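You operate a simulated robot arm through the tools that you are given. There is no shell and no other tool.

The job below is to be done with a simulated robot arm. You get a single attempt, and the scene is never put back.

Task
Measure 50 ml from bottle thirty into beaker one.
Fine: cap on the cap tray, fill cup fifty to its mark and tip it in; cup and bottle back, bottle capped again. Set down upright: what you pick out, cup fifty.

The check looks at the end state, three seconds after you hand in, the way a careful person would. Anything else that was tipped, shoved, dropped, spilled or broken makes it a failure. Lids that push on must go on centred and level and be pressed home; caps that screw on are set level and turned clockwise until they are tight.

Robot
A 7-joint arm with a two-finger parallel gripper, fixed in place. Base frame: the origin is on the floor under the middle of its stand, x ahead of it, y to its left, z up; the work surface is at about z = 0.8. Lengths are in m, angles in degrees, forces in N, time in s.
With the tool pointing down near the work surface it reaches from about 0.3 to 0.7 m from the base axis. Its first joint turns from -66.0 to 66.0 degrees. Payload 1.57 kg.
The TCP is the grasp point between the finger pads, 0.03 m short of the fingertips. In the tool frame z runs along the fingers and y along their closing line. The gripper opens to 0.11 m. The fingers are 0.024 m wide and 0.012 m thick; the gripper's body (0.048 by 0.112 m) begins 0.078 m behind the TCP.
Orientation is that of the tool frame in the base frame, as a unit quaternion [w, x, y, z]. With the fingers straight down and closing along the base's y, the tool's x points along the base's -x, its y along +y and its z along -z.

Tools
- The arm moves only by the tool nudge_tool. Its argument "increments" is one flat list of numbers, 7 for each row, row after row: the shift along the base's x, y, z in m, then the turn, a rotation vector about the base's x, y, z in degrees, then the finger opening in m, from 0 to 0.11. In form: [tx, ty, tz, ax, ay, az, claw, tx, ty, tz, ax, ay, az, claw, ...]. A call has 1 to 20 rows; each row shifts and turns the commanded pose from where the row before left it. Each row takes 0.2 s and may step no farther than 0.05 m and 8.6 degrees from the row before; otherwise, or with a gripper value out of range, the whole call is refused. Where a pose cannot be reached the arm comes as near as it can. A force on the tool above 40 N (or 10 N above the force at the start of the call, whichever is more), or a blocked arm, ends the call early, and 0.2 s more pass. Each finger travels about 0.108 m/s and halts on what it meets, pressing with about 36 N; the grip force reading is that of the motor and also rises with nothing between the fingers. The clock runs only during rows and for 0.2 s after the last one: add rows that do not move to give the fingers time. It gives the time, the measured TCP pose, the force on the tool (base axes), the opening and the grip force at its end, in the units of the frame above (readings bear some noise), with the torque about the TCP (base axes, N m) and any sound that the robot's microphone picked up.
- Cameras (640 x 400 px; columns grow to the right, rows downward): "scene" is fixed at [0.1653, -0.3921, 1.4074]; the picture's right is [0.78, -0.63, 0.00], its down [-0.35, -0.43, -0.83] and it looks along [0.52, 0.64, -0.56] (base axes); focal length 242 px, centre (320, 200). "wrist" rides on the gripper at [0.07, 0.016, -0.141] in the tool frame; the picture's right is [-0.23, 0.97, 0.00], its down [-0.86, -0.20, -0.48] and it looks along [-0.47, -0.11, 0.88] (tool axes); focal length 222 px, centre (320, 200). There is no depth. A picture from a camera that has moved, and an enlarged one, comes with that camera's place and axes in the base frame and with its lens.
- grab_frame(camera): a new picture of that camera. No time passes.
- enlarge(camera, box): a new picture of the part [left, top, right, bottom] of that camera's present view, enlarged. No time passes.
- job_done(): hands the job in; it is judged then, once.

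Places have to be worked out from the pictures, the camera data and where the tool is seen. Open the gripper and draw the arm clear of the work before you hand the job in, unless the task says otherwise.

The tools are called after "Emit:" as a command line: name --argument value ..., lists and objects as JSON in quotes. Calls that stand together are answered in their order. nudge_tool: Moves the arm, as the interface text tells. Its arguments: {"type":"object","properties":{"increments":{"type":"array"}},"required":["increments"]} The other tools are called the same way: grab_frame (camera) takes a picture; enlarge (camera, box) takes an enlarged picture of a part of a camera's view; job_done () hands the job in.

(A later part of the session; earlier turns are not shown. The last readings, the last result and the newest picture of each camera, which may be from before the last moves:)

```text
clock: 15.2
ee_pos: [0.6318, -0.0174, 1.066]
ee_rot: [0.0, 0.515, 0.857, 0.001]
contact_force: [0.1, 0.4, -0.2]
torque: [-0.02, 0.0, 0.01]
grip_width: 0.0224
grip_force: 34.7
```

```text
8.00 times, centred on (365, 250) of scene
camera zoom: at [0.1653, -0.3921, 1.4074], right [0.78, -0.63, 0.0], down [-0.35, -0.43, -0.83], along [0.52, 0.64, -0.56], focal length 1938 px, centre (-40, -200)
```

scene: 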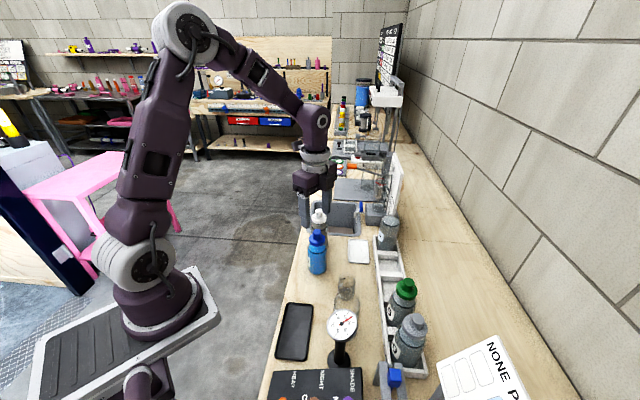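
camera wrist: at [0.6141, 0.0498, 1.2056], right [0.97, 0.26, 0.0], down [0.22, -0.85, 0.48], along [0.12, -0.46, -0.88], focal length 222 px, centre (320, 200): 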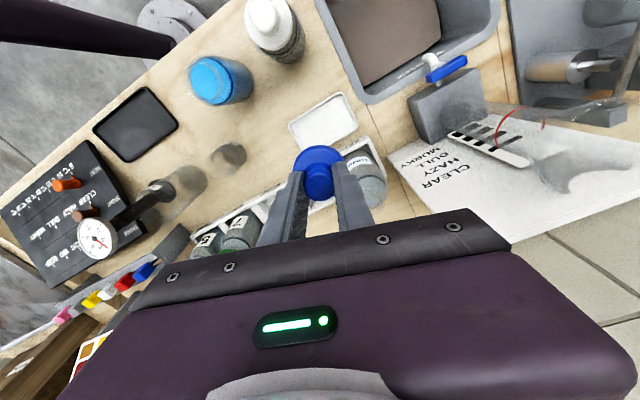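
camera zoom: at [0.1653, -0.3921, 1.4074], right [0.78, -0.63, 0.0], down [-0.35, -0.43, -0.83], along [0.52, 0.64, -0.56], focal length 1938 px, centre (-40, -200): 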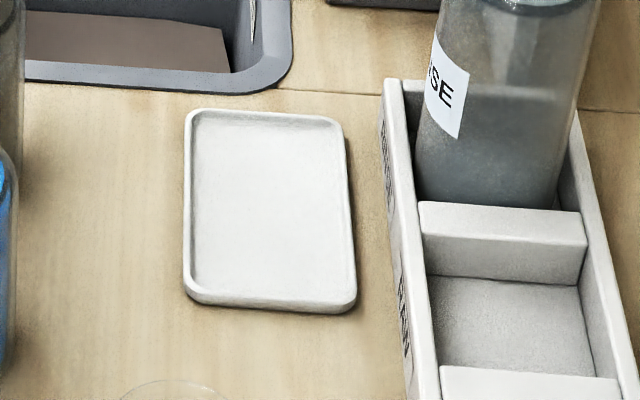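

Tray centre refined to about (0.6365, -0.0165) with the agreed short-axis position. Lowering toward the tray.

Emit:
nudge_tool --increments '[0.0035, 0.001, -0.03, 0, 0, 0, 0.01, 0, 0, -0.03, 0, 0, 0, 0.01, 0, 0, -0.03, 0, 0, 0, 0.01, 0, 0, -0.03, 0, 0, 0, 0.01, 0, 0, -0.03, 0, 0, 0, 0.01, 0, 0, -0.03, 0, 0, 0, 0.01, 0, 0, 0, 0, 0, 0, 0.01]'

Emit:
enlarge --camera "wrist" --box '[250, 70, 430, 230]'

Emit:
enlarge --camera "scene" --box '[320, 200, 410, 280]'

```text
clock: 16.8
ee_pos: [0.6368, -0.0164, 0.8847]
ee_rot: [0.0, 0.516, 0.857, 0.001]
contact_force: [-0.4, -0.7, 0.0]
torque: [0.01, -0.01, -0.01]
grip_width: 0.0222
grip_force: 34.6
```

```text
2.50 times, centred on (340, 150) of wrist
camera zoom: at [0.6187, 0.051, 1.0251], right [0.97, 0.26, 0.0], down [0.22, -0.85, 0.48], along [0.12, -0.46, -0.88], focal length 555 px, centre (270, 325)
```

zoom: 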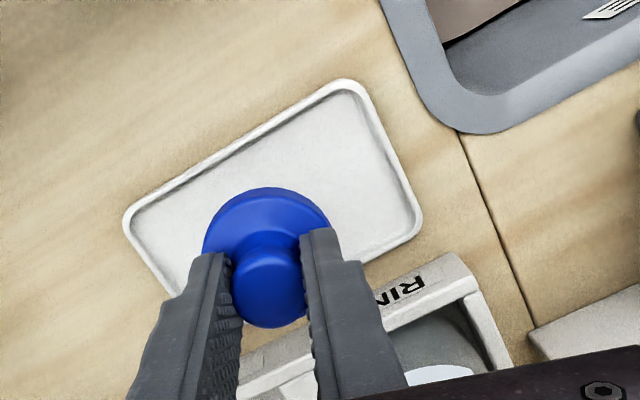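

```text
5.00 times, centred on (365, 240) of scene
camera zoom: at [0.1653, -0.3921, 1.4074], right [0.78, -0.63, 0.0], down [-0.35, -0.43, -0.83], along [0.52, 0.64, -0.56], focal length 1212 px, centre (95, 0)
```

zoom: 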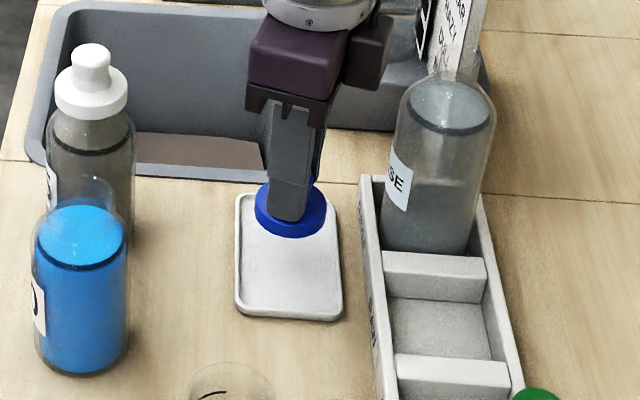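

Alignment looks good. Lowering the rest in small steps, watching force.

Emit:
nudge_tool --increments '[0, 0, -0.01, 0, 0, 0, 0.01, 0, 0, -0.01, 0, 0, 0, 0.01, 0, 0, -0.004, 0, 0, 0, 0.01, 0, 0, 0, 0, 0, 0, 0.01]'

Emit:
enlarge --camera "scene" --box '[320, 200, 410, 280]'

Emit:
enlarge --camera "wrist" --box '[250, 70, 430, 230]'

```text
clock: 17.8
ee_pos: [0.6364, -0.0158, 0.8624]
ee_rot: [0.001, 0.515, 0.857, 0.002]
contact_force: [-0.2, 0.3, -0.1]
torque: [0.0, -0.03, 0.04]
grip_width: 0.0222
grip_force: 35.0
```

```text
5.00 times, centred on (365, 240) of scene
camera zoom: at [0.1653, -0.3921, 1.4074], right [0.78, -0.63, 0.0], down [-0.35, -0.43, -0.83], along [0.52, 0.64, -0.56], focal length 1212 px, centre (95, 0)
```

zoom: 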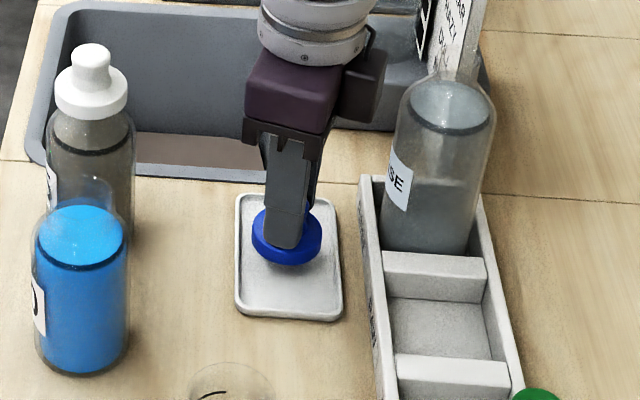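

```text
2.50 times, centred on (340, 150) of wrist
camera zoom: at [0.6183, 0.051, 1.0008], right [0.97, 0.26, 0.0], down [0.22, -0.85, 0.48], along [0.12, -0.46, -0.88], focal length 555 px, centre (270, 325)
```

zoom: 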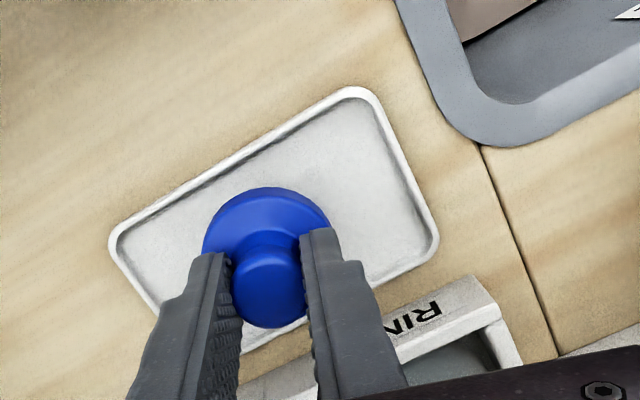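

Still no contact. Continuing down in 2 mm steps.

Emit:
nudge_tool --increments '[0, 0, -0.003, 0, 0, 0, 0.01, 0, 0, -0.003, 0, 0, 0, 0.01, 0, 0, -0.002, 0, 0, 0, 0.01, 0, 0, 0, 0, 0, 0, 0.01]'

Emit:
nudge_tool --increments '[0, 0, -0.002, 0, 0, 0, 0.01, 0, 0, 0, 0, 0, 0, 0.01]'

Emit:
enlarge --camera "scene" --box '[320, 200, 410, 280]'

```text
clock: 18.8
ee_pos: [0.6362, -0.0165, 0.8533]
ee_rot: [0.0, 0.515, 0.857, 0.001]
contact_force: [1.2, 0.5, 0.5]
torque: [-0.01, 0.01, 0.01]
grip_width: 0.0223
grip_force: 35.1
```

```text
clock: 19.4
ee_pos: [0.6359, -0.0159, 0.8509]
ee_rot: [0.0, 0.515, 0.857, 0.001]
contact_force: [-0.1, -0.3, 0.0]
torque: [0.02, 0.0, 0.02]
grip_width: 0.0219
grip_force: 35.2
```

```text
5.00 times, centred on (365, 240) of scene
camera zoom: at [0.1653, -0.3921, 1.4074], right [0.78, -0.63, 0.0], down [-0.35, -0.43, -0.83], along [0.52, 0.64, -0.56], focal length 1212 px, centre (95, 0)
```

zoom: 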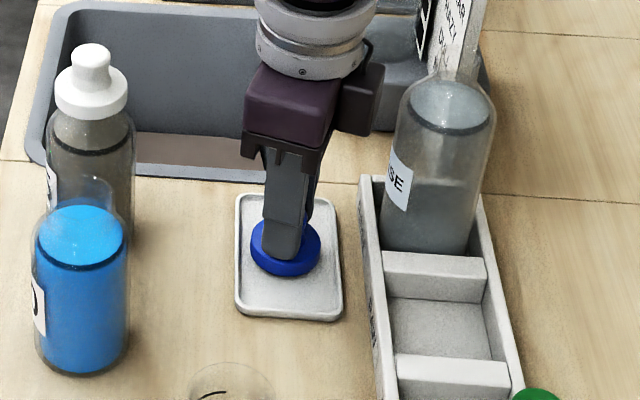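

Emit:
nudge_tool --increments '[0, 0, -0.002, 0, 0, 0, 0.01, 0, 0, 0, 0, 0, 0, 0.01]'

Emit:
nudge_tool --increments '[0, 0, -0.002, 0, 0, 0, 0.01, 0, 0, 0, 0, 0, 0, 0.01]'

Emit:
enlarge --camera "scene" --box '[340, 225, 390, 275]'

```text
clock: 20.0
ee_pos: [0.6362, -0.0155, 0.8486]
ee_rot: [0.001, 0.516, 0.857, 0.002]
contact_force: [-0.2, 0.2, 0.7]
torque: [0.04, 0.01, 0.02]
grip_width: 0.0224
grip_force: 35.6
```

```text
clock: 20.6
ee_pos: [0.6377, -0.0149, 0.8468]
ee_rot: [0.001, 0.515, 0.857, 0.002]
contact_force: [0.7, 0.8, -0.3]
torque: [0.06, -0.01, 0.01]
grip_width: 0.0221
grip_force: 35.3
```

```text
8.00 times, centred on (365, 250) of scene
camera zoom: at [0.1653, -0.3921, 1.4074], right [0.78, -0.63, 0.0], down [-0.35, -0.43, -0.83], along [0.52, 0.64, -0.56], focal length 1938 px, centre (-40, -200)
```

zoom: 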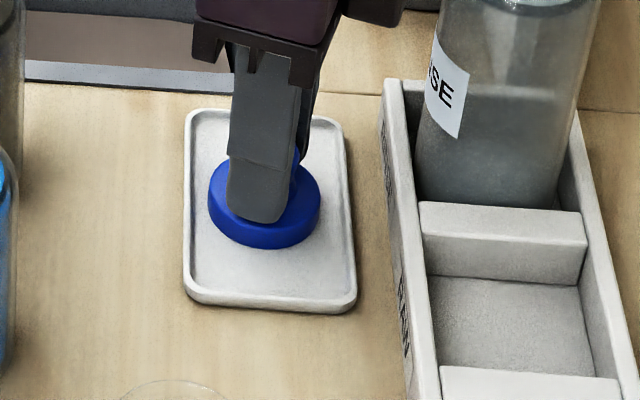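

Still no clear contact. Continuing in 1.5 mm steps.

Emit:
nudge_tool --increments '[0, 0, -0.0015, 0, 0, 0, 0.01, 0, 0, 0, 0, 0, 0, 0.01]'

Emit:
nudge_tool --increments '[0, 0, -0.0015, 0, 0, 0, 0.01, 0, 0, 0, 0, 0, 0, 0.01]'

Emit:
nudge_tool --increments '[0, 0, -0.0015, 0, 0, 0, 0.01, 0, 0, 0, 0, 0, 0, 0.01]'

Emit:
enlarge --camera "scene" --box '[340, 225, 390, 275]'

```text
clock: 21.2
ee_pos: [0.6371, -0.0159, 0.8454]
ee_rot: [0.002, 0.516, 0.857, 0.002]
contact_force: [-0.3, -0.3, -0.1]
torque: [-0.01, -0.03, 0.04]
grip_width: 0.0223
grip_force: 35.2
```

```text
clock: 21.8
ee_pos: [0.6364, -0.0163, 0.8443]
ee_rot: [0.001, 0.516, 0.857, 0.002]
contact_force: [0.5, 0.0, 0.6]
torque: [-0.01, 0.0, 0.0]
grip_width: 0.0224
grip_force: 35.2
```

```text
clock: 22.4
ee_pos: [0.6359, -0.0156, 0.8414]
ee_rot: [0.001, 0.515, 0.857, 0.001]
contact_force: [-0.1, -0.1, -0.1]
torque: [0.01, -0.01, -0.01]
grip_width: 0.0223
grip_force: 35.1
```

```text
8.00 times, centred on (365, 250) of scene
camera zoom: at [0.1653, -0.3921, 1.4074], right [0.78, -0.63, 0.0], down [-0.35, -0.43, -0.83], along [0.52, 0.64, -0.56], focal length 1938 px, centre (-40, -200)
```

zoom: 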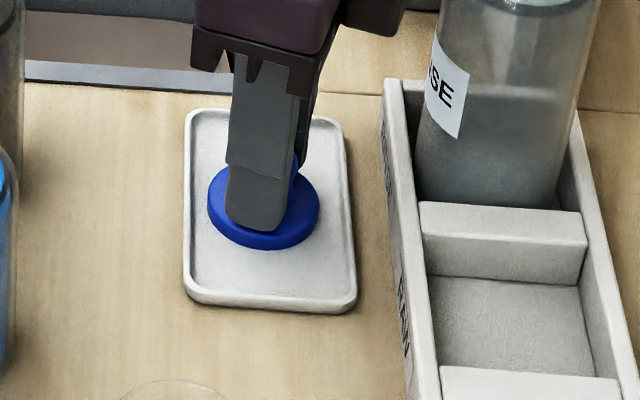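

Cap seems to be at rest while the fingers moved. Let me zoom in more closely.

Emit:
enlarge --camera "scene" --box '[350, 232, 382, 260]'

Emit:
enlarge --camera "wrist" --box '[260, 110, 400, 220]'

```text
14.29 times, centred on (366, 246) of scene
camera zoom: at [0.1653, -0.3921, 1.4074], right [0.78, -0.63, 0.0], down [-0.35, -0.43, -0.83], along [0.52, 0.64, -0.56], focal length 3462 px, centre (-337, -457)
```

zoom: 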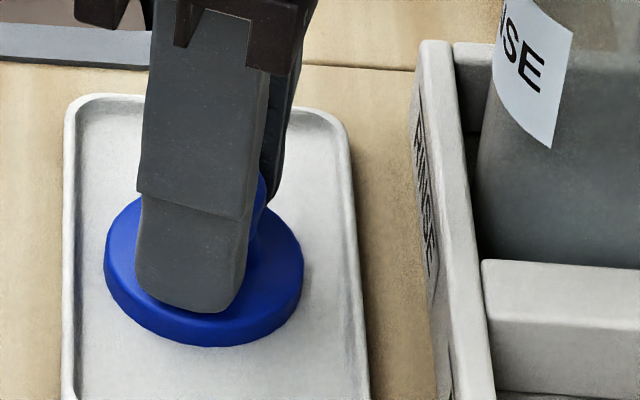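

```text
3.64 times, centred on (330, 165) of wrist
camera zoom: at [0.6179, 0.051, 0.9822], right [0.97, 0.26, 0.0], down [0.22, -0.85, 0.48], along [0.12, -0.46, -0.88], focal length 808 px, centre (284, 327)
```

zoom: 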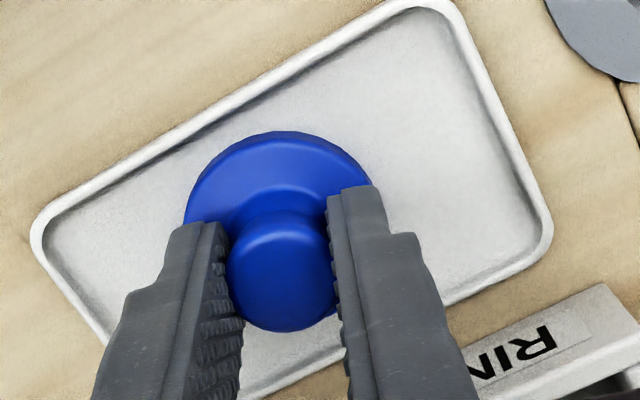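

No force yet, so the cap is probably still just above the tray. Continuing carefully.

Emit:
nudge_tool --increments '[0, 0, -0.0015, 0, 0, 0, 0.01, 0, 0, 0, 0, 0, 0, 0.01]'

Emit:
enlarge --camera "scene" --box '[350, 232, 382, 260]'

Emit:
nudge_tool --increments '[0, 0, -0.0015, 0, 0, 0, 0.01, 0, 0, 0, 0, 0, 0, 0.01]'

Emit:
enlarge --camera "scene" --box '[350, 232, 382, 260]'

```text
clock: 23.0
ee_pos: [0.6376, -0.0162, 0.8412]
ee_rot: [0.001, 0.515, 0.857, 0.001]
contact_force: [-3.2, 0.8, 9.7]
torque: [-0.02, 0.15, -0.01]
grip_width: 0.0224
grip_force: 34.7
```

```text
14.29 times, centred on (366, 246) of scene
camera zoom: at [0.165, -0.3921, 1.4075], right [0.78, -0.63, 0.0], down [-0.35, -0.43, -0.83], along [0.52, 0.64, -0.56], focal length 3462 px, centre (-337, -457)
```

zoom: 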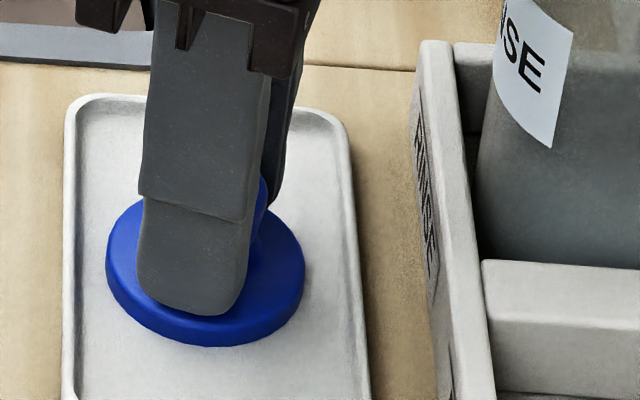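

```text
clock: 23.6
ee_pos: [0.6375, -0.0166, 0.8395]
ee_rot: [0.002, 0.515, 0.857, 0.003]
contact_force: [-5.0, 0.5, 28.5]
torque: [-0.03, 0.11, 0.0]
grip_width: 0.0224
grip_force: 34.4
```

```text
14.29 times, centred on (366, 246) of scene
camera zoom: at [0.1646, -0.3921, 1.4075], right [0.78, -0.63, 0.0], down [-0.35, -0.43, -0.83], along [0.52, 0.64, -0.56], focal length 3462 px, centre (-337, -457)
```

zoom: 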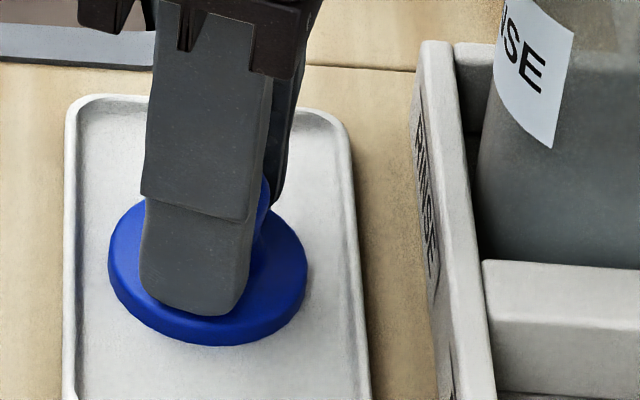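

The cap rests on the tray (fingertips now touching the flange). I'll back off 1.5 mm and open, then rise.

Emit:
nudge_tool --increments '[0, 0, 0.0025, 0, 0, 0, 0.01, 0, 0, 0, 0, 0, 0, 0.03, 0, 0, 0, 0, 0, 0, 0.05, 0, 0, 0, 0, 0, 0, 0.05]'

Emit:
nudge_tool --increments '[0, 0, 0.02, 0, 0, 0, 0.05, 0, 0, 0.04, 0, 0, 0, 0.05, 0, 0, 0.04, 0, 0, 0, 0.05, 0, 0, 0.04, 0, 0, 0, 0.05, 0, 0, 0.04, 0, 0, 0, 0.05, 0, 0, 0, 0, 0, 0, 0.05]'

Emit:
enlarge --camera "scene" --box '[290, 200, 410, 290]'

Emit:
grab_frame --camera "wrist"

```text
clock: 24.6
ee_pos: [0.6368, -0.0151, 0.8424]
ee_rot: [0.0, 0.515, 0.857, 0.001]
contact_force: [0.5, 0.6, -0.5]
torque: [0.0, 0.02, -0.02]
grip_width: 0.0501
grip_force: 0.2
```

```text
clock: 26.0
ee_pos: [0.6368, -0.0155, 1.0226]
ee_rot: [0.0, 0.516, 0.857, 0.001]
contact_force: [0.5, -0.1, 0.0]
torque: [0.01, -0.01, 0.03]
grip_width: 0.05
grip_force: 0.1
```

```text
4.44 times, centred on (350, 245) of scene
camera zoom: at [0.1653, -0.3921, 1.4074], right [0.78, -0.63, 0.0], down [-0.35, -0.43, -0.83], along [0.52, 0.64, -0.56], focal length 1077 px, centre (187, 0)
```

zoom: 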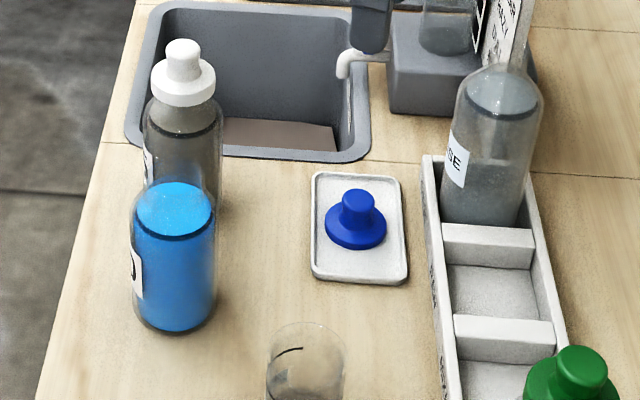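

```text
taken
camera wrist: at [0.6187, 0.0516, 1.1628], right [0.97, 0.26, 0.0], down [0.22, -0.85, 0.48], along [0.12, -0.46, -0.88], focal length 222 px, centre (320, 200)
```

wrist: 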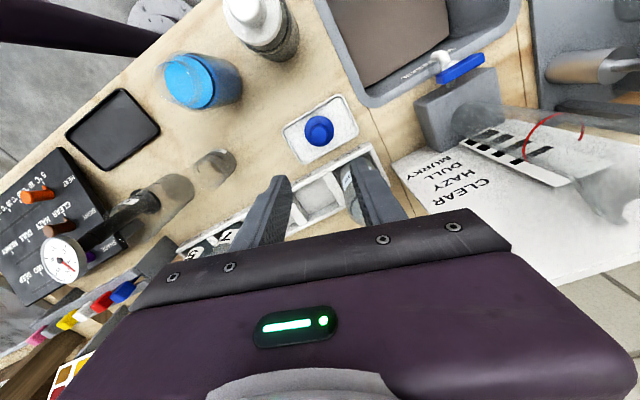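

Cap is upright on the tray. Next I'll go up and around to a pre-grasp pose for bottle thirty: heading into the bench (-45°) with the tool pitched 50° forward so that I can later pour by pitching. First the high transit.

Emit:
nudge_tool --increments '[0, 0, 0.05, 0, 0, 8.5, 0.076, 0, 0, 0.05, 0, 0, 8.5, 0.076, -0.0395, 0.0159, 0, -5.89, -5.89, 0, 0.076, -0.0395, 0.0159, 0, -5.89, -5.89, 0, 0.076, -0.0395, 0.0159, 0, -5.89, -5.89, 0, 0.076, -0.0395, 0.0159, 0, -5.89, -5.89, 0, 0.076, -0.0395, 0.0159, 0, -5.89, -5.89, 0, 0.076, -0.0395, 0.0159, 0, -5.89, -5.89, 0, 0.076, 0, 0, 0, 0, 0, 0, 0.076]'

Emit:
grab_frame --camera "wrist"

Emit:
grab_frame --camera "scene"

```text
clock: 28.0
ee_pos: [0.4009, 0.0788, 1.121]
ee_rot: [0.392, 0.346, 0.837, -0.161]
contact_force: [0.6, -0.1, 0.9]
torque: [-0.02, -0.02, 0.02]
grip_width: 0.0758
grip_force: 0.1
```

```text
taken
camera wrist: at [0.3029, 0.1962, 1.157], right [0.79, 0.59, 0.18], down [-0.01, -0.27, 0.96], along [0.61, -0.76, -0.21], focal length 222 px, centre (320, 200)
```

wrist: 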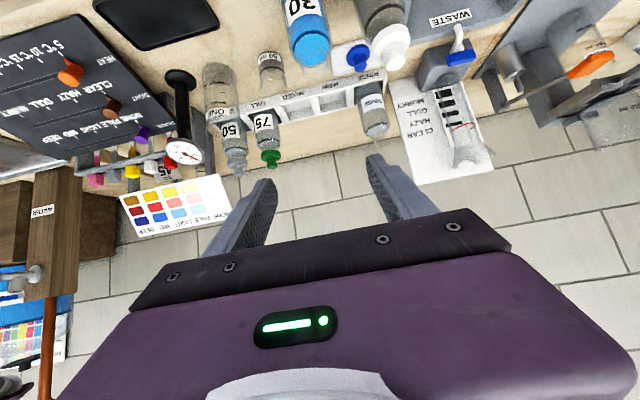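

```text
taken
```

scene: 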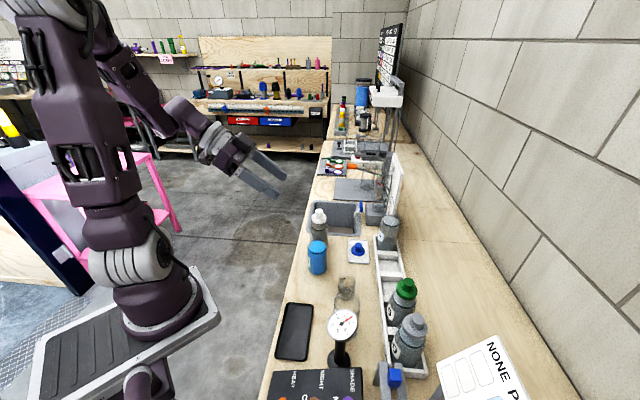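

The pose was reached. Zooming the wrist view for the cup mark and bottle from this angle.

Emit:
enlarge --camera "wrist" --box '[240, 30, 310, 100]'

Emit:
enlarge --camera "wrist" --box '[190, 0, 430, 150]'

```text
5.71 times, centred on (275, 65) of wrist
camera zoom: at [0.3029, 0.1962, 1.157], right [0.79, 0.59, 0.18], down [-0.01, -0.27, 0.96], along [0.61, -0.76, -0.21], focal length 1269 px, centre (577, 971)
```

zoom: 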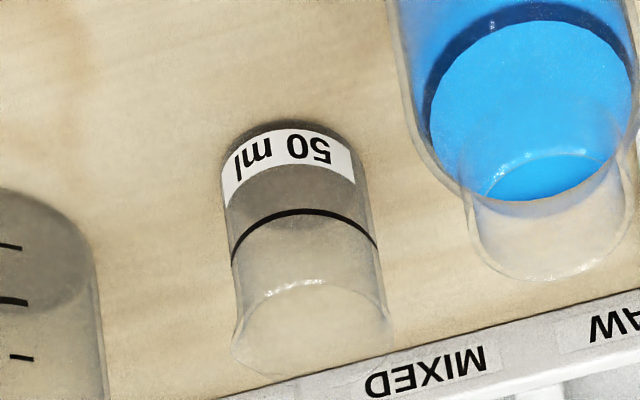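

```text
2.67 times, centred on (310, 75) of wrist
camera zoom: at [0.3029, 0.1962, 1.157], right [0.79, 0.59, 0.18], down [-0.01, -0.27, 0.96], along [0.61, -0.76, -0.21], focal length 592 px, centre (347, 533)
```

zoom: 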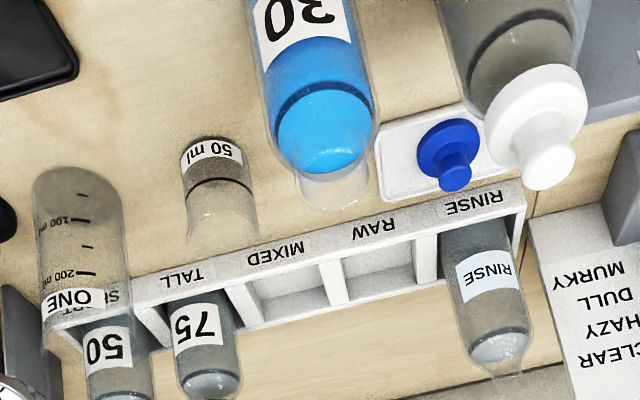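

Clear view: cup fifty has one mark line around 60% height, beaker ONE is graduated to 200+. Descending to the pre-grasp pose in front of bottle thirty.

Emit:
nudge_tool --increments '[0.0036, 0, -0.0364, 0, 0, 0, 0.076, 0.0036, 0, -0.0364, 0, 0, 0, 0.076, 0.0036, 0, -0.0364, 0, 0, 0, 0.076, 0.0036, 0, -0.0364, 0, 0, 0, 0.076, 0.0036, 0, -0.0364, 0, 0, 0, 0.076, 0, 0, 0, 0, 0, 0, 0.076]'

Emit:
grab_frame --camera "wrist"

Emit:
enlarge --camera "scene" --box '[250, 180, 370, 290]'

```text
clock: 29.4
ee_pos: [0.4148, 0.0848, 1.0145]
ee_rot: [0.391, 0.346, 0.838, -0.161]
contact_force: [0.2, 0.9, 0.6]
torque: [-0.01, 0.01, -0.01]
grip_width: 0.0761
grip_force: 0.0
out of reach, approached as far as the arm can: row 3, 4, 5
```

```text
taken
camera wrist: at [0.3189, 0.2023, 1.0495], right [0.79, 0.59, 0.17], down [-0.01, -0.27, 0.96], along [0.61, -0.76, -0.21], focal length 222 px, centre (320, 200)
```

wrist: 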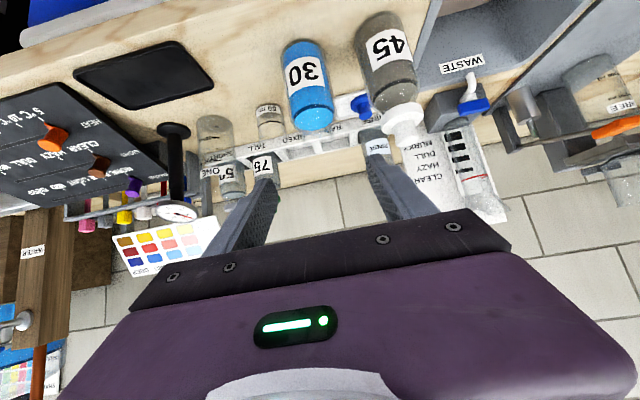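

```text
3.64 times, centred on (310, 235) of scene
camera zoom: at [0.1653, -0.3921, 1.4074], right [0.78, -0.63, 0.0], down [-0.35, -0.43, -0.83], along [0.52, 0.64, -0.56], focal length 881 px, centre (356, 73)
```

zoom: 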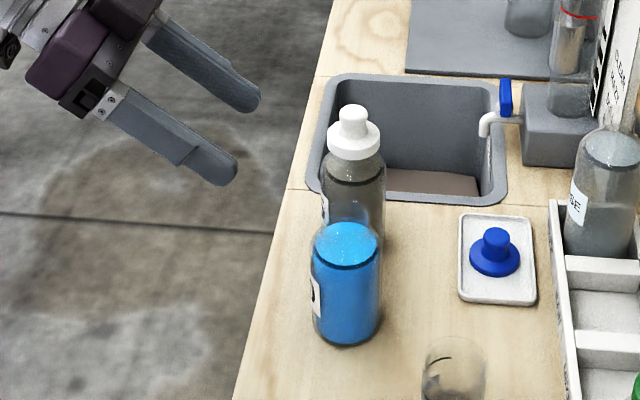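

That pose is out of reach with a 50° pitch this near to the base. I'll rise again and reduce the pitch to 30°.

Emit:
nudge_tool --increments '[0, 0, 0.05, 0, 0, 0, 0.076, 0, 0, 0.05, 0, 0, 0, 0.076, 0, 0, 0, 4.714, 4.714, 0, 0.076, 0, 0, 0, 4.714, 4.714, 0, 0.076, 0, 0, 0, 4.714, 4.714, 0, 0.076, 0, 0, 0, 0, 0, 0, 0.076]'

```text
clock: 30.8
ee_pos: [0.4158, 0.0868, 1.1143]
ee_rot: [0.238, 0.37, 0.893, -0.097]
contact_force: [-0.3, 0.2, 0.6]
torque: [0.04, -0.01, -0.03]
grip_width: 0.0762
grip_force: 0.0
```

Pitch is now 30°. Moving down to the approach line for the bottle.

Emit:
nudge_tool --increments '[0.003, -0.004, -0.035, 0, 0, 0, 0.076, 0.003, -0.004, -0.035, 0, 0, 0, 0.076, 0.002, -0.005, -0.035, 0, 0, 0, 0.076, 0, 0, 0, 0, 0, 0, 0.076]'

Emit:
grab_frame --camera "wrist"

Emit:
enlarge --camera "scene" --box '[260, 170, 380, 280]'

```text
clock: 31.8
ee_pos: [0.4231, 0.0735, 1.0089]
ee_rot: [0.24, 0.369, 0.893, -0.098]
contact_force: [0.0, 0.1, 1.0]
torque: [0.0, -0.02, -0.01]
grip_width: 0.0761
grip_force: 0.2
```

```text
taken
camera wrist: at [0.3416, 0.1748, 1.0953], right [0.83, 0.55, 0.12], down [0.21, -0.5, 0.84], along [0.52, -0.67, -0.53], focal length 222 px, centre (320, 200)
```

wrist: 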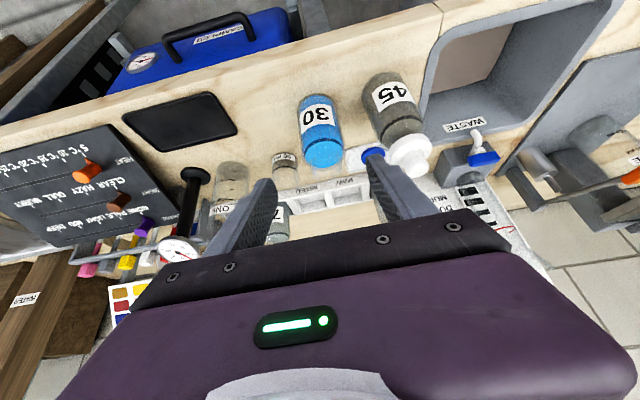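

```text
3.64 times, centred on (320, 225) of scene
camera zoom: at [0.1653, -0.3921, 1.4074], right [0.78, -0.63, 0.0], down [-0.35, -0.43, -0.83], along [0.52, 0.64, -0.56], focal length 881 px, centre (320, 109)
```

zoom: 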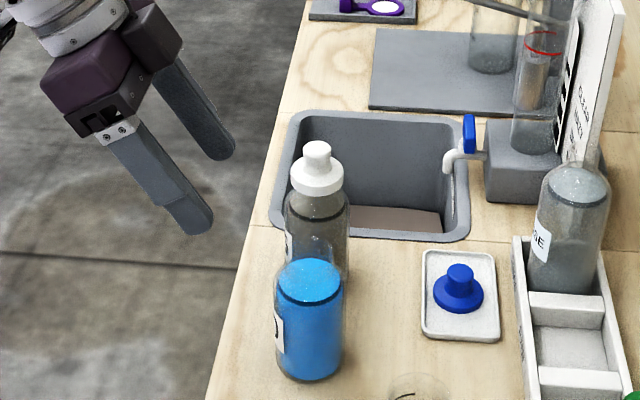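

The tool axis projects onto the bottle body. Advancing along the tool axis by 7 cm.

Emit:
nudge_tool --increments '[0.01237, -0.01237, -0.0303, 0, 0, 0, 0.076, 0.01237, -0.01237, -0.0303, 0, 0, 0, 0.076, 0, 0, 0, 0, 0, 0, 0.076]'

Emit:
grab_frame --camera "wrist"

Emit:
enlarge --camera "scene" --box '[270, 190, 370, 280]'

```text
clock: 32.6
ee_pos: [0.4476, 0.0478, 0.9481]
ee_rot: [0.239, 0.369, 0.893, -0.097]
contact_force: [0.6, 0.0, -0.4]
torque: [0.03, 0.02, -0.01]
grip_width: 0.076
grip_force: 0.1
```

```text
taken
camera wrist: at [0.3668, 0.1491, 1.0343], right [0.83, 0.55, 0.12], down [0.21, -0.5, 0.84], along [0.52, -0.67, -0.53], focal length 222 px, centre (320, 200)
```

wrist: 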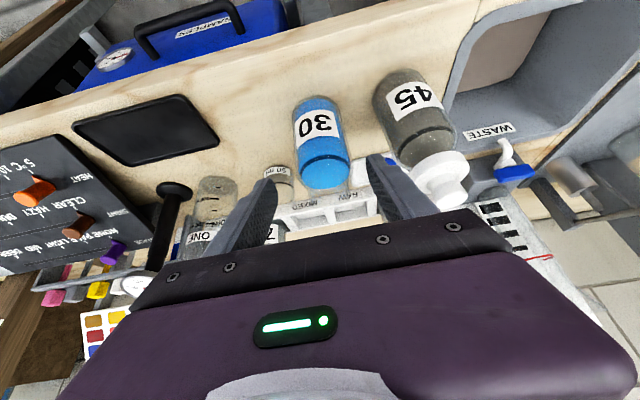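

```text
4.44 times, centred on (320, 235) of scene
camera zoom: at [0.1653, -0.3921, 1.4074], right [0.78, -0.63, 0.0], down [-0.35, -0.43, -0.83], along [0.52, 0.64, -0.56], focal length 1077 px, centre (320, 44)
```

zoom: 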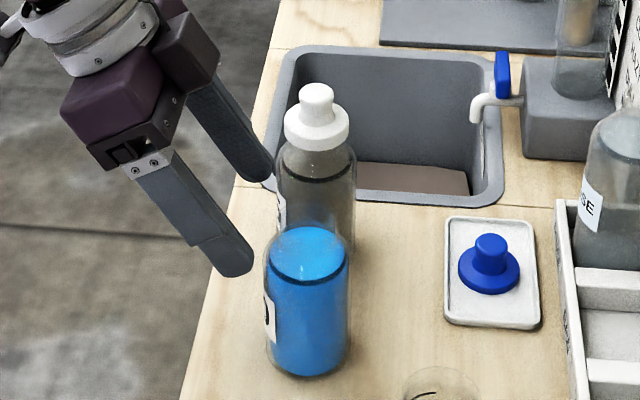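

Centred well. Advancing halfway and checking.

Emit:
nudge_tool --increments '[0.00884, -0.00884, -0.02165, 0, 0, 0, 0.076, 0.00884, -0.00884, -0.02165, 0, 0, 0, 0.076, 0, 0, 0, 0, 0, 0, 0.076]'

Emit:
enlarge --camera "wrist" --box '[240, 60, 480, 220]'

Emit:
enlarge --camera "scene" --box '[270, 190, 370, 280]'

```text
clock: 33.4
ee_pos: [0.4672, 0.0302, 0.9065]
ee_rot: [0.24, 0.369, 0.893, -0.097]
contact_force: [0.5, 0.2, -0.4]
torque: [-0.01, 0.04, -0.05]
grip_width: 0.0761
grip_force: 0.0
```

```text
2.50 times, centred on (360, 140) of wrist
camera zoom: at [0.385, 0.1316, 0.9917], right [0.83, 0.55, 0.12], down [0.21, -0.5, 0.84], along [0.52, -0.67, -0.53], focal length 555 px, centre (220, 350)
```

zoom: 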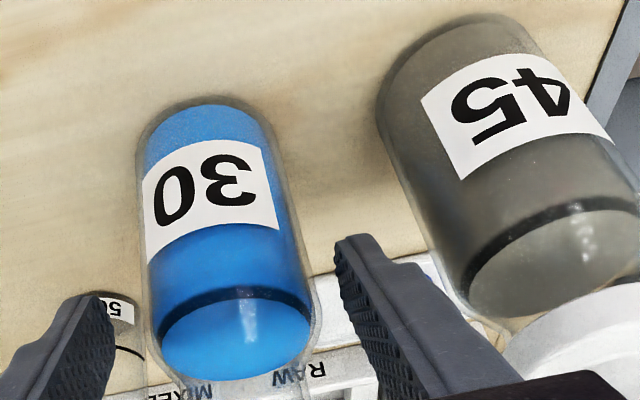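

```text
4.44 times, centred on (320, 235) of scene
camera zoom: at [0.1653, -0.3921, 1.4074], right [0.78, -0.63, 0.0], down [-0.35, -0.43, -0.83], along [0.52, 0.64, -0.56], focal length 1077 px, centre (320, 44)
```

zoom: 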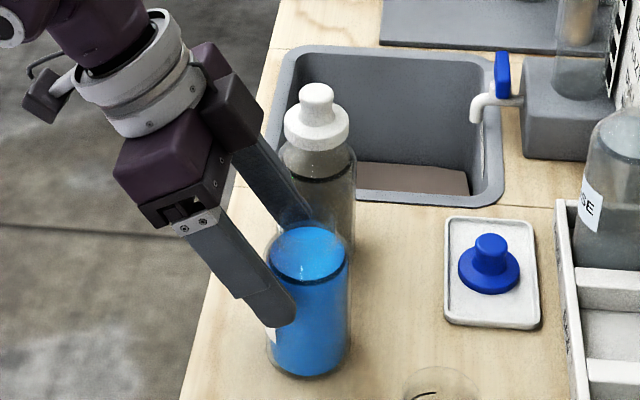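

Fingers straddle the bottle. Advancing the remaining 5 cm.

Emit:
nudge_tool --increments '[0.00884, -0.00884, -0.02165, 0, 0, 0, 0.076, 0.0075, -0.0075, -0.0215, 0, 0, 0, 0.076, 0, 0, 0, 0, 0, 0, 0.076]'

Emit:
enlarge --camera "wrist" --box '[240, 60, 480, 220]'

Emit:
enlarge --camera "scene" --box '[270, 190, 370, 280]'

```text
clock: 34.2
ee_pos: [0.4822, 0.0143, 0.8632]
ee_rot: [0.24, 0.369, 0.893, -0.097]
contact_force: [-0.8, -0.9, -0.4]
torque: [-0.01, 0.0, 0.01]
grip_width: 0.0758
grip_force: 0.1
```

```text
2.50 times, centred on (360, 140) of wrist
camera zoom: at [0.4009, 0.1156, 0.9487], right [0.83, 0.55, 0.12], down [0.21, -0.5, 0.84], along [0.52, -0.67, -0.53], focal length 555 px, centre (220, 350)
```

zoom: 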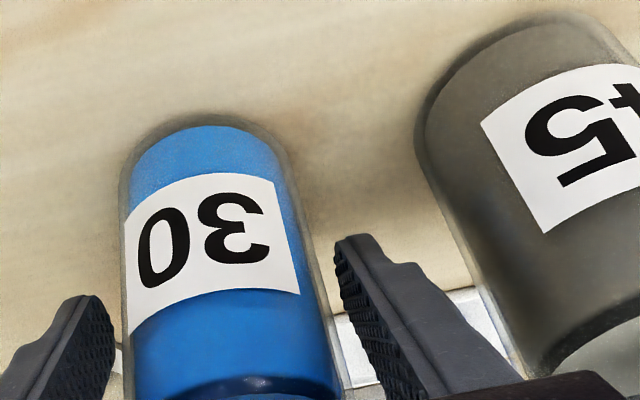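

```text
4.44 times, centred on (320, 235) of scene
camera zoom: at [0.1653, -0.3921, 1.4074], right [0.78, -0.63, 0.0], down [-0.35, -0.43, -0.83], along [0.52, 0.64, -0.56], focal length 1077 px, centre (320, 44)
```

zoom: 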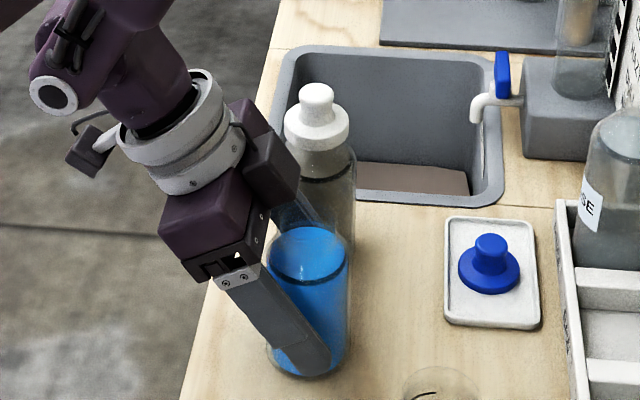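

Well placed. Closing on the bottle body.

Emit:
nudge_tool --increments '[0, 0, 0, 0, 0, 0, 0.06, 0, 0, 0, 0, 0, 0, 0.05, 0, 0, 0, 0, 0, 0, 0.045, 0, 0, 0, 0, 0, 0, 0.045]'

Emit:
enlarge --camera "scene" --box '[270, 190, 370, 280]'

Emit:
enlarge --camera "wrist" --box '[240, 60, 480, 220]'

```text
clock: 35.2
ee_pos: [0.4815, 0.0131, 0.8629]
ee_rot: [0.239, 0.37, 0.892, -0.099]
contact_force: [0.4, 0.2, 0.6]
torque: [-0.1, 0.15, -0.09]
grip_width: 0.0594
grip_force: 36.3
```

```text
4.44 times, centred on (320, 235) of scene
camera zoom: at [0.1653, -0.3921, 1.4074], right [0.78, -0.63, 0.0], down [-0.35, -0.43, -0.83], along [0.52, 0.64, -0.56], focal length 1077 px, centre (320, 44)
```

zoom: 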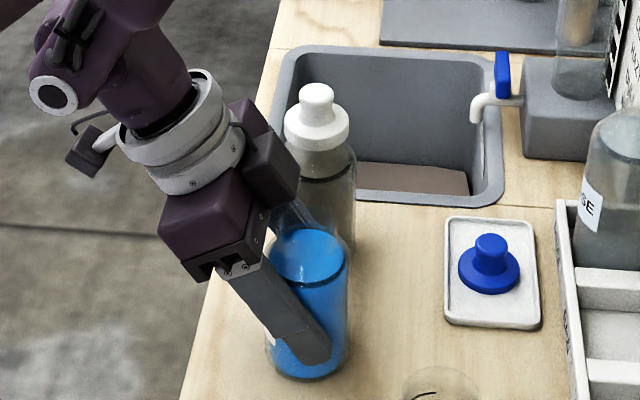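

```text
2.50 times, centred on (360, 140) of wrist
camera zoom: at [0.4007, 0.1157, 0.9489], right [0.83, 0.55, 0.12], down [0.21, -0.5, 0.84], along [0.52, -0.67, -0.53], focal length 555 px, centre (220, 350)
```

zoom: 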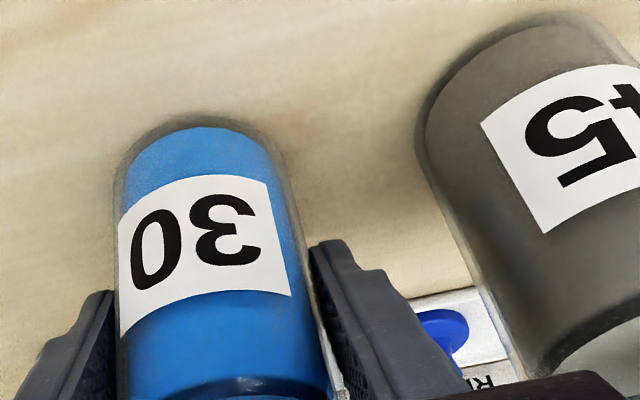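

Gripped at 0.0594 m. Lifting straight up 10 cm slowly.

Emit:
nudge_tool --increments '[0, 0, 0.01, 0, 0, 0, 0.045, 0, 0, 0.02, 0, 0, 0, 0.045, 0, 0, 0.025, 0, 0, 0, 0.045, 0, 0, 0.025, 0, 0, 0, 0.045, 0, 0, 0.02, 0, 0, 0, 0.045, 0, 0, 0, 0, 0, 0, 0.045]'

Emit:
enlarge --camera "scene" --box '[270, 150, 410, 290]'

Emit:
grab_frame --camera "wrist"

```text
clock: 36.6
ee_pos: [0.4821, 0.0142, 0.963]
ee_rot: [0.24, 0.369, 0.893, -0.098]
contact_force: [-0.1, 0.2, -4.4]
torque: [-0.01, 0.05, 0.01]
grip_width: 0.0592
grip_force: 36.4
```

```text
2.86 times, centred on (340, 220) of scene
camera zoom: at [0.1653, -0.3921, 1.4074], right [0.78, -0.63, 0.0], down [-0.35, -0.43, -0.83], along [0.52, 0.64, -0.56], focal length 692 px, centre (263, 143)
```

zoom: 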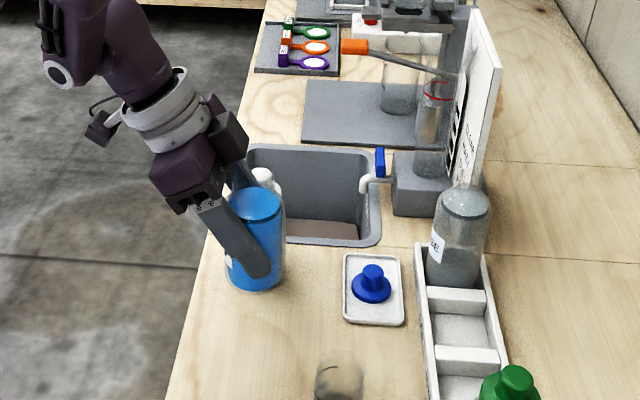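

```text
taken
camera wrist: at [0.4008, 0.1157, 1.0487], right [0.83, 0.55, 0.12], down [0.21, -0.5, 0.84], along [0.52, -0.67, -0.53], focal length 222 px, centre (320, 200)
```

wrist: 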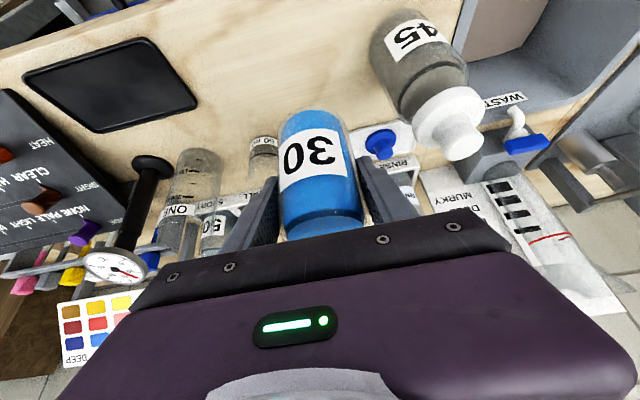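

Bottle is held upright, weight ≈4.4 N. I'll carry it beside the cup at height and tilt to 32° (below pouring angle) to verify the mouth's position against the cup.

Emit:
nudge_tool --increments '[-0.012, -0.0275, 0, 0, 0, 0, 0.045, -0.012, -0.0275, 0, 0, 0, 0, 0.045, -0.012, -0.0275, 0, 0, 0, 0, 0.045, 0, 0, -0.018, 5.657, 5.657, 0, 0.045, 0, 0, -0.018, 5.657, 5.657, 0, 0.045, 0, 0, -0.018, 5.657, 5.657, 0, 0.045, 0, 0, -0.018, 5.657, 5.657, 0, 0.045, 0, 0, 0, 0, 0, 0, 0.045]'

Emit:
enlarge --camera "scene" --box '[290, 200, 410, 320]'

Emit:
grab_frame --camera "wrist"

Emit:
grab_frame --camera "scene"

```text
clock: 38.4
ee_pos: [0.4683, -0.0306, 0.8856]
ee_rot: [-0.016, 0.384, 0.923, 0.008]
contact_force: [-0.6, -0.9, -3.9]
torque: [-0.02, 0.02, 0.01]
grip_width: 0.0592
grip_force: 36.4
out of reach, approached as far as the arm can: row 2, 3
```

```text
3.33 times, centred on (350, 260) of scene
camera zoom: at [0.1653, -0.3921, 1.4074], right [0.78, -0.63, 0.0], down [-0.35, -0.43, -0.83], along [0.52, 0.64, -0.56], focal length 808 px, centre (220, 0)
```

zoom: 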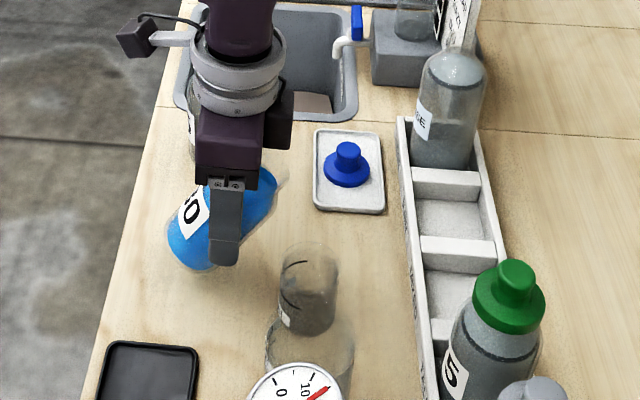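

```text
taken
camera wrist: at [0.4336, 0.0236, 1.0273], right [0.85, 0.53, 0.0], down [0.47, -0.76, 0.45], along [0.23, -0.38, -0.89], focal length 222 px, centre (320, 200)
```

wrist: 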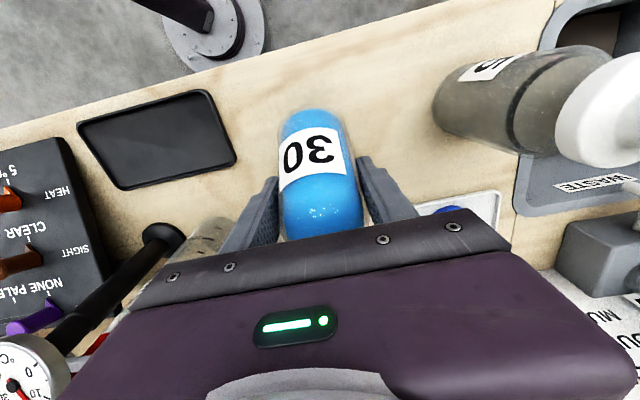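

```text
taken
```

scene: 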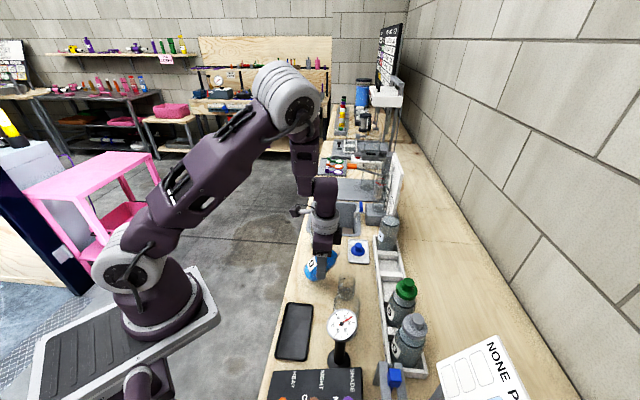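

Part of the transit was out of reach, so the bottle is short of the cup; it is tilted 32° with no spill. Now that the tool is vertical, I'll shift the remaining distance.

Emit:
nudge_tool --increments '[-0.011, -0.0188, 0.004, 0, 0, 0, 0.045, -0.011, -0.0188, 0.003, 0, 0, 0, 0.045, 0, 0, 0, 0, 0, 0, 0.045]'

Emit:
enlarge --camera "scene" --box '[300, 220, 400, 320]'

Emit:
grab_frame --camera "wrist"

```text
clock: 39.2
ee_pos: [0.4463, -0.0679, 0.8918]
ee_rot: [-0.015, 0.383, 0.924, 0.008]
contact_force: [-0.6, -0.3, -3.6]
torque: [-0.01, 0.04, 0.0]
grip_width: 0.059
grip_force: 36.1
```

```text
4.00 times, centred on (350, 270) of scene
camera zoom: at [0.1653, -0.3921, 1.4074], right [0.78, -0.63, 0.0], down [-0.35, -0.43, -0.83], along [0.52, 0.64, -0.56], focal length 969 px, centre (200, -80)
```

zoom: 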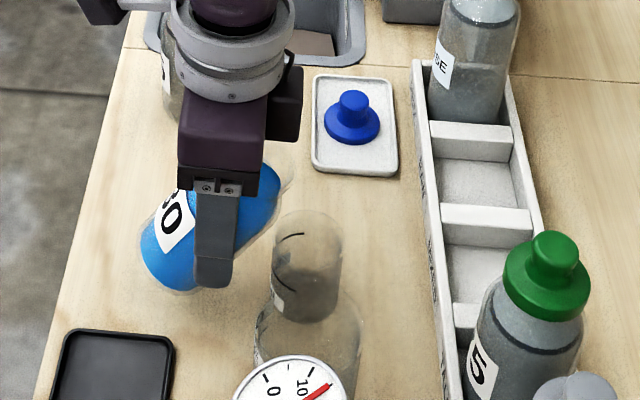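

```text
taken
camera wrist: at [0.4105, -0.0131, 1.0344], right [0.85, 0.53, -0.01], down [0.47, -0.76, 0.45], along [0.23, -0.38, -0.89], focal length 222 px, centre (320, 200)
```

wrist: 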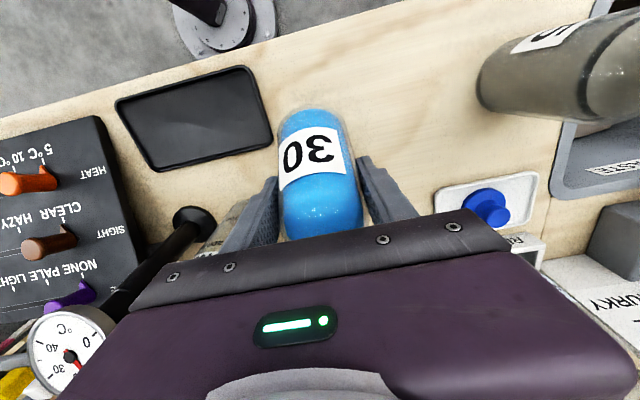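

Zooming on the bottle mouth relative to the cup.

Emit:
enlarge --camera "scene" --box '[330, 245, 390, 305]'

```text
6.67 times, centred on (360, 275) of scene
camera zoom: at [0.1653, -0.3921, 1.4074], right [0.78, -0.63, 0.0], down [-0.35, -0.43, -0.83], along [0.52, 0.64, -0.56], focal length 1616 px, centre (53, -300)
```

zoom: 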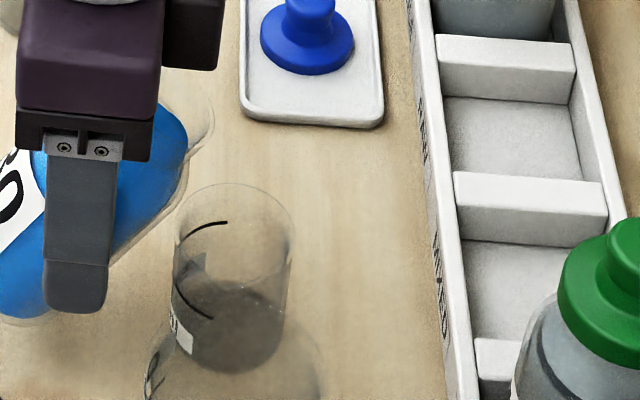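

The lip sits where predicted (about 17 mm short of the cup axis, above the rim). Tilting on to 48° slowly, then checking for flow.

Emit:
nudge_tool --increments '[0, 0, -0.0015, 2.828, 2.828, 0, 0.045, 0, 0, -0.0015, 2.828, 2.828, 0, 0.045, -0.0014, 0.0014, -0.0015, 2.828, 2.828, 0, 0.045, -0.0014, 0.0014, -0.0015, 2.828, 2.828, 0, 0.045, 0, 0, 0, 0, 0, 0, 0.045]'

Emit:
enlarge --camera "scene" --box '[320, 240, 390, 310]'

```text
clock: 40.4
ee_pos: [0.4418, -0.0655, 0.8855]
ee_rot: [-0.145, 0.379, 0.912, 0.063]
contact_force: [0.4, -0.8, -4.3]
torque: [-0.02, 0.01, 0.02]
grip_width: 0.0594
grip_force: 36.4
```

```text
5.71 times, centred on (355, 275) of scene
camera zoom: at [0.1653, -0.3921, 1.4074], right [0.78, -0.63, 0.0], down [-0.35, -0.43, -0.83], along [0.52, 0.64, -0.56], focal length 1385 px, centre (120, -229)
```

zoom: 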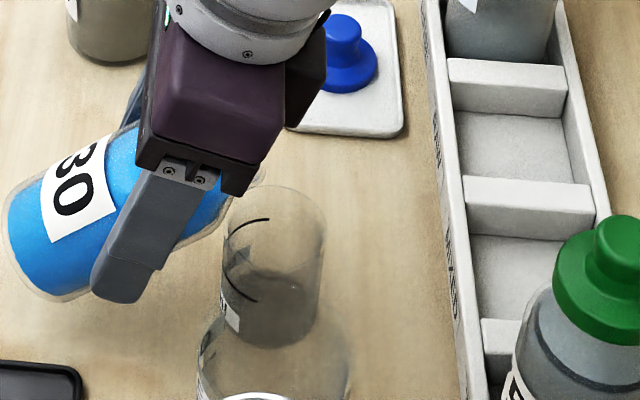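

No flow yet at 48°. Tilting to 54° in 2° rows.

Emit:
nudge_tool --increments '[-0.0004, 0.0004, -0.0013, 1.414, 1.414, 0, 0.045, -0.0004, 0.0004, -0.0013, 1.414, 1.414, 0, 0.045, -0.0004, 0.0004, -0.0013, 1.414, 1.414, 0, 0.045, 0, 0, 0, 0, 0, 0, 0.045]'

Emit:
enlarge --camera "scene" --box '[320, 240, 390, 310]'

Emit:
enlarge --camera "wrist" --box '[200, 60, 440, 260]'

```text
clock: 41.4
ee_pos: [0.4414, -0.0643, 0.8824]
ee_rot: [-0.192, 0.375, 0.903, 0.082]
contact_force: [0.0, -0.3, -3.7]
torque: [-0.05, -0.03, 0.05]
grip_width: 0.0593
grip_force: 36.5
```

```text
5.71 times, centred on (355, 275) of scene
camera zoom: at [0.1653, -0.3921, 1.4074], right [0.78, -0.63, 0.0], down [-0.35, -0.43, -0.83], along [0.52, 0.64, -0.56], focal length 1385 px, centre (120, -229)
```

zoom: 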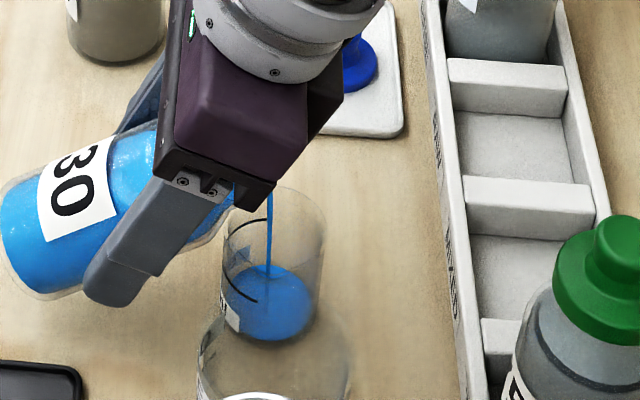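

```text
2.00 times, centred on (320, 160) of wrist
camera zoom: at [0.4484, -0.0507, 1.0382], right [0.84, 0.54, -0.09], down [0.55, -0.83, 0.09], along [-0.03, -0.12, -0.99], focal length 444 px, centre (320, 280)
```

zoom: 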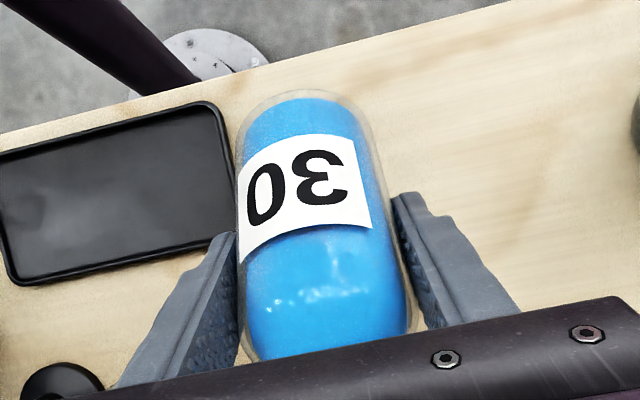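

Flow has started into the cup. Zooming to judge the level before any more time passes.

Emit:
enlarge --camera "scene" --box '[340, 268, 372, 304]'

```text
11.11 times, centred on (356, 286) of scene
camera zoom: at [0.1653, -0.3921, 1.4074], right [0.78, -0.63, 0.0], down [-0.35, -0.43, -0.83], along [0.52, 0.64, -0.56], focal length 2692 px, centre (-80, -756)
```

zoom: 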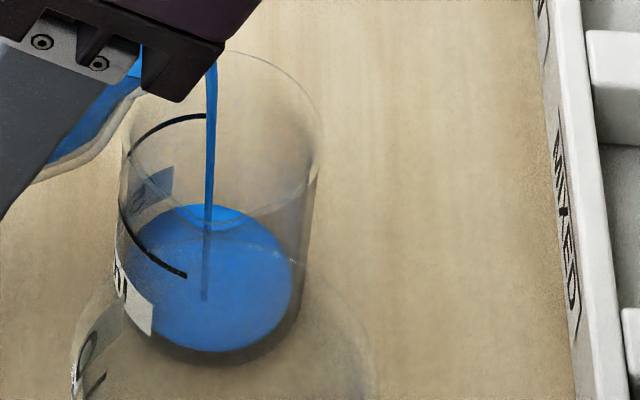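

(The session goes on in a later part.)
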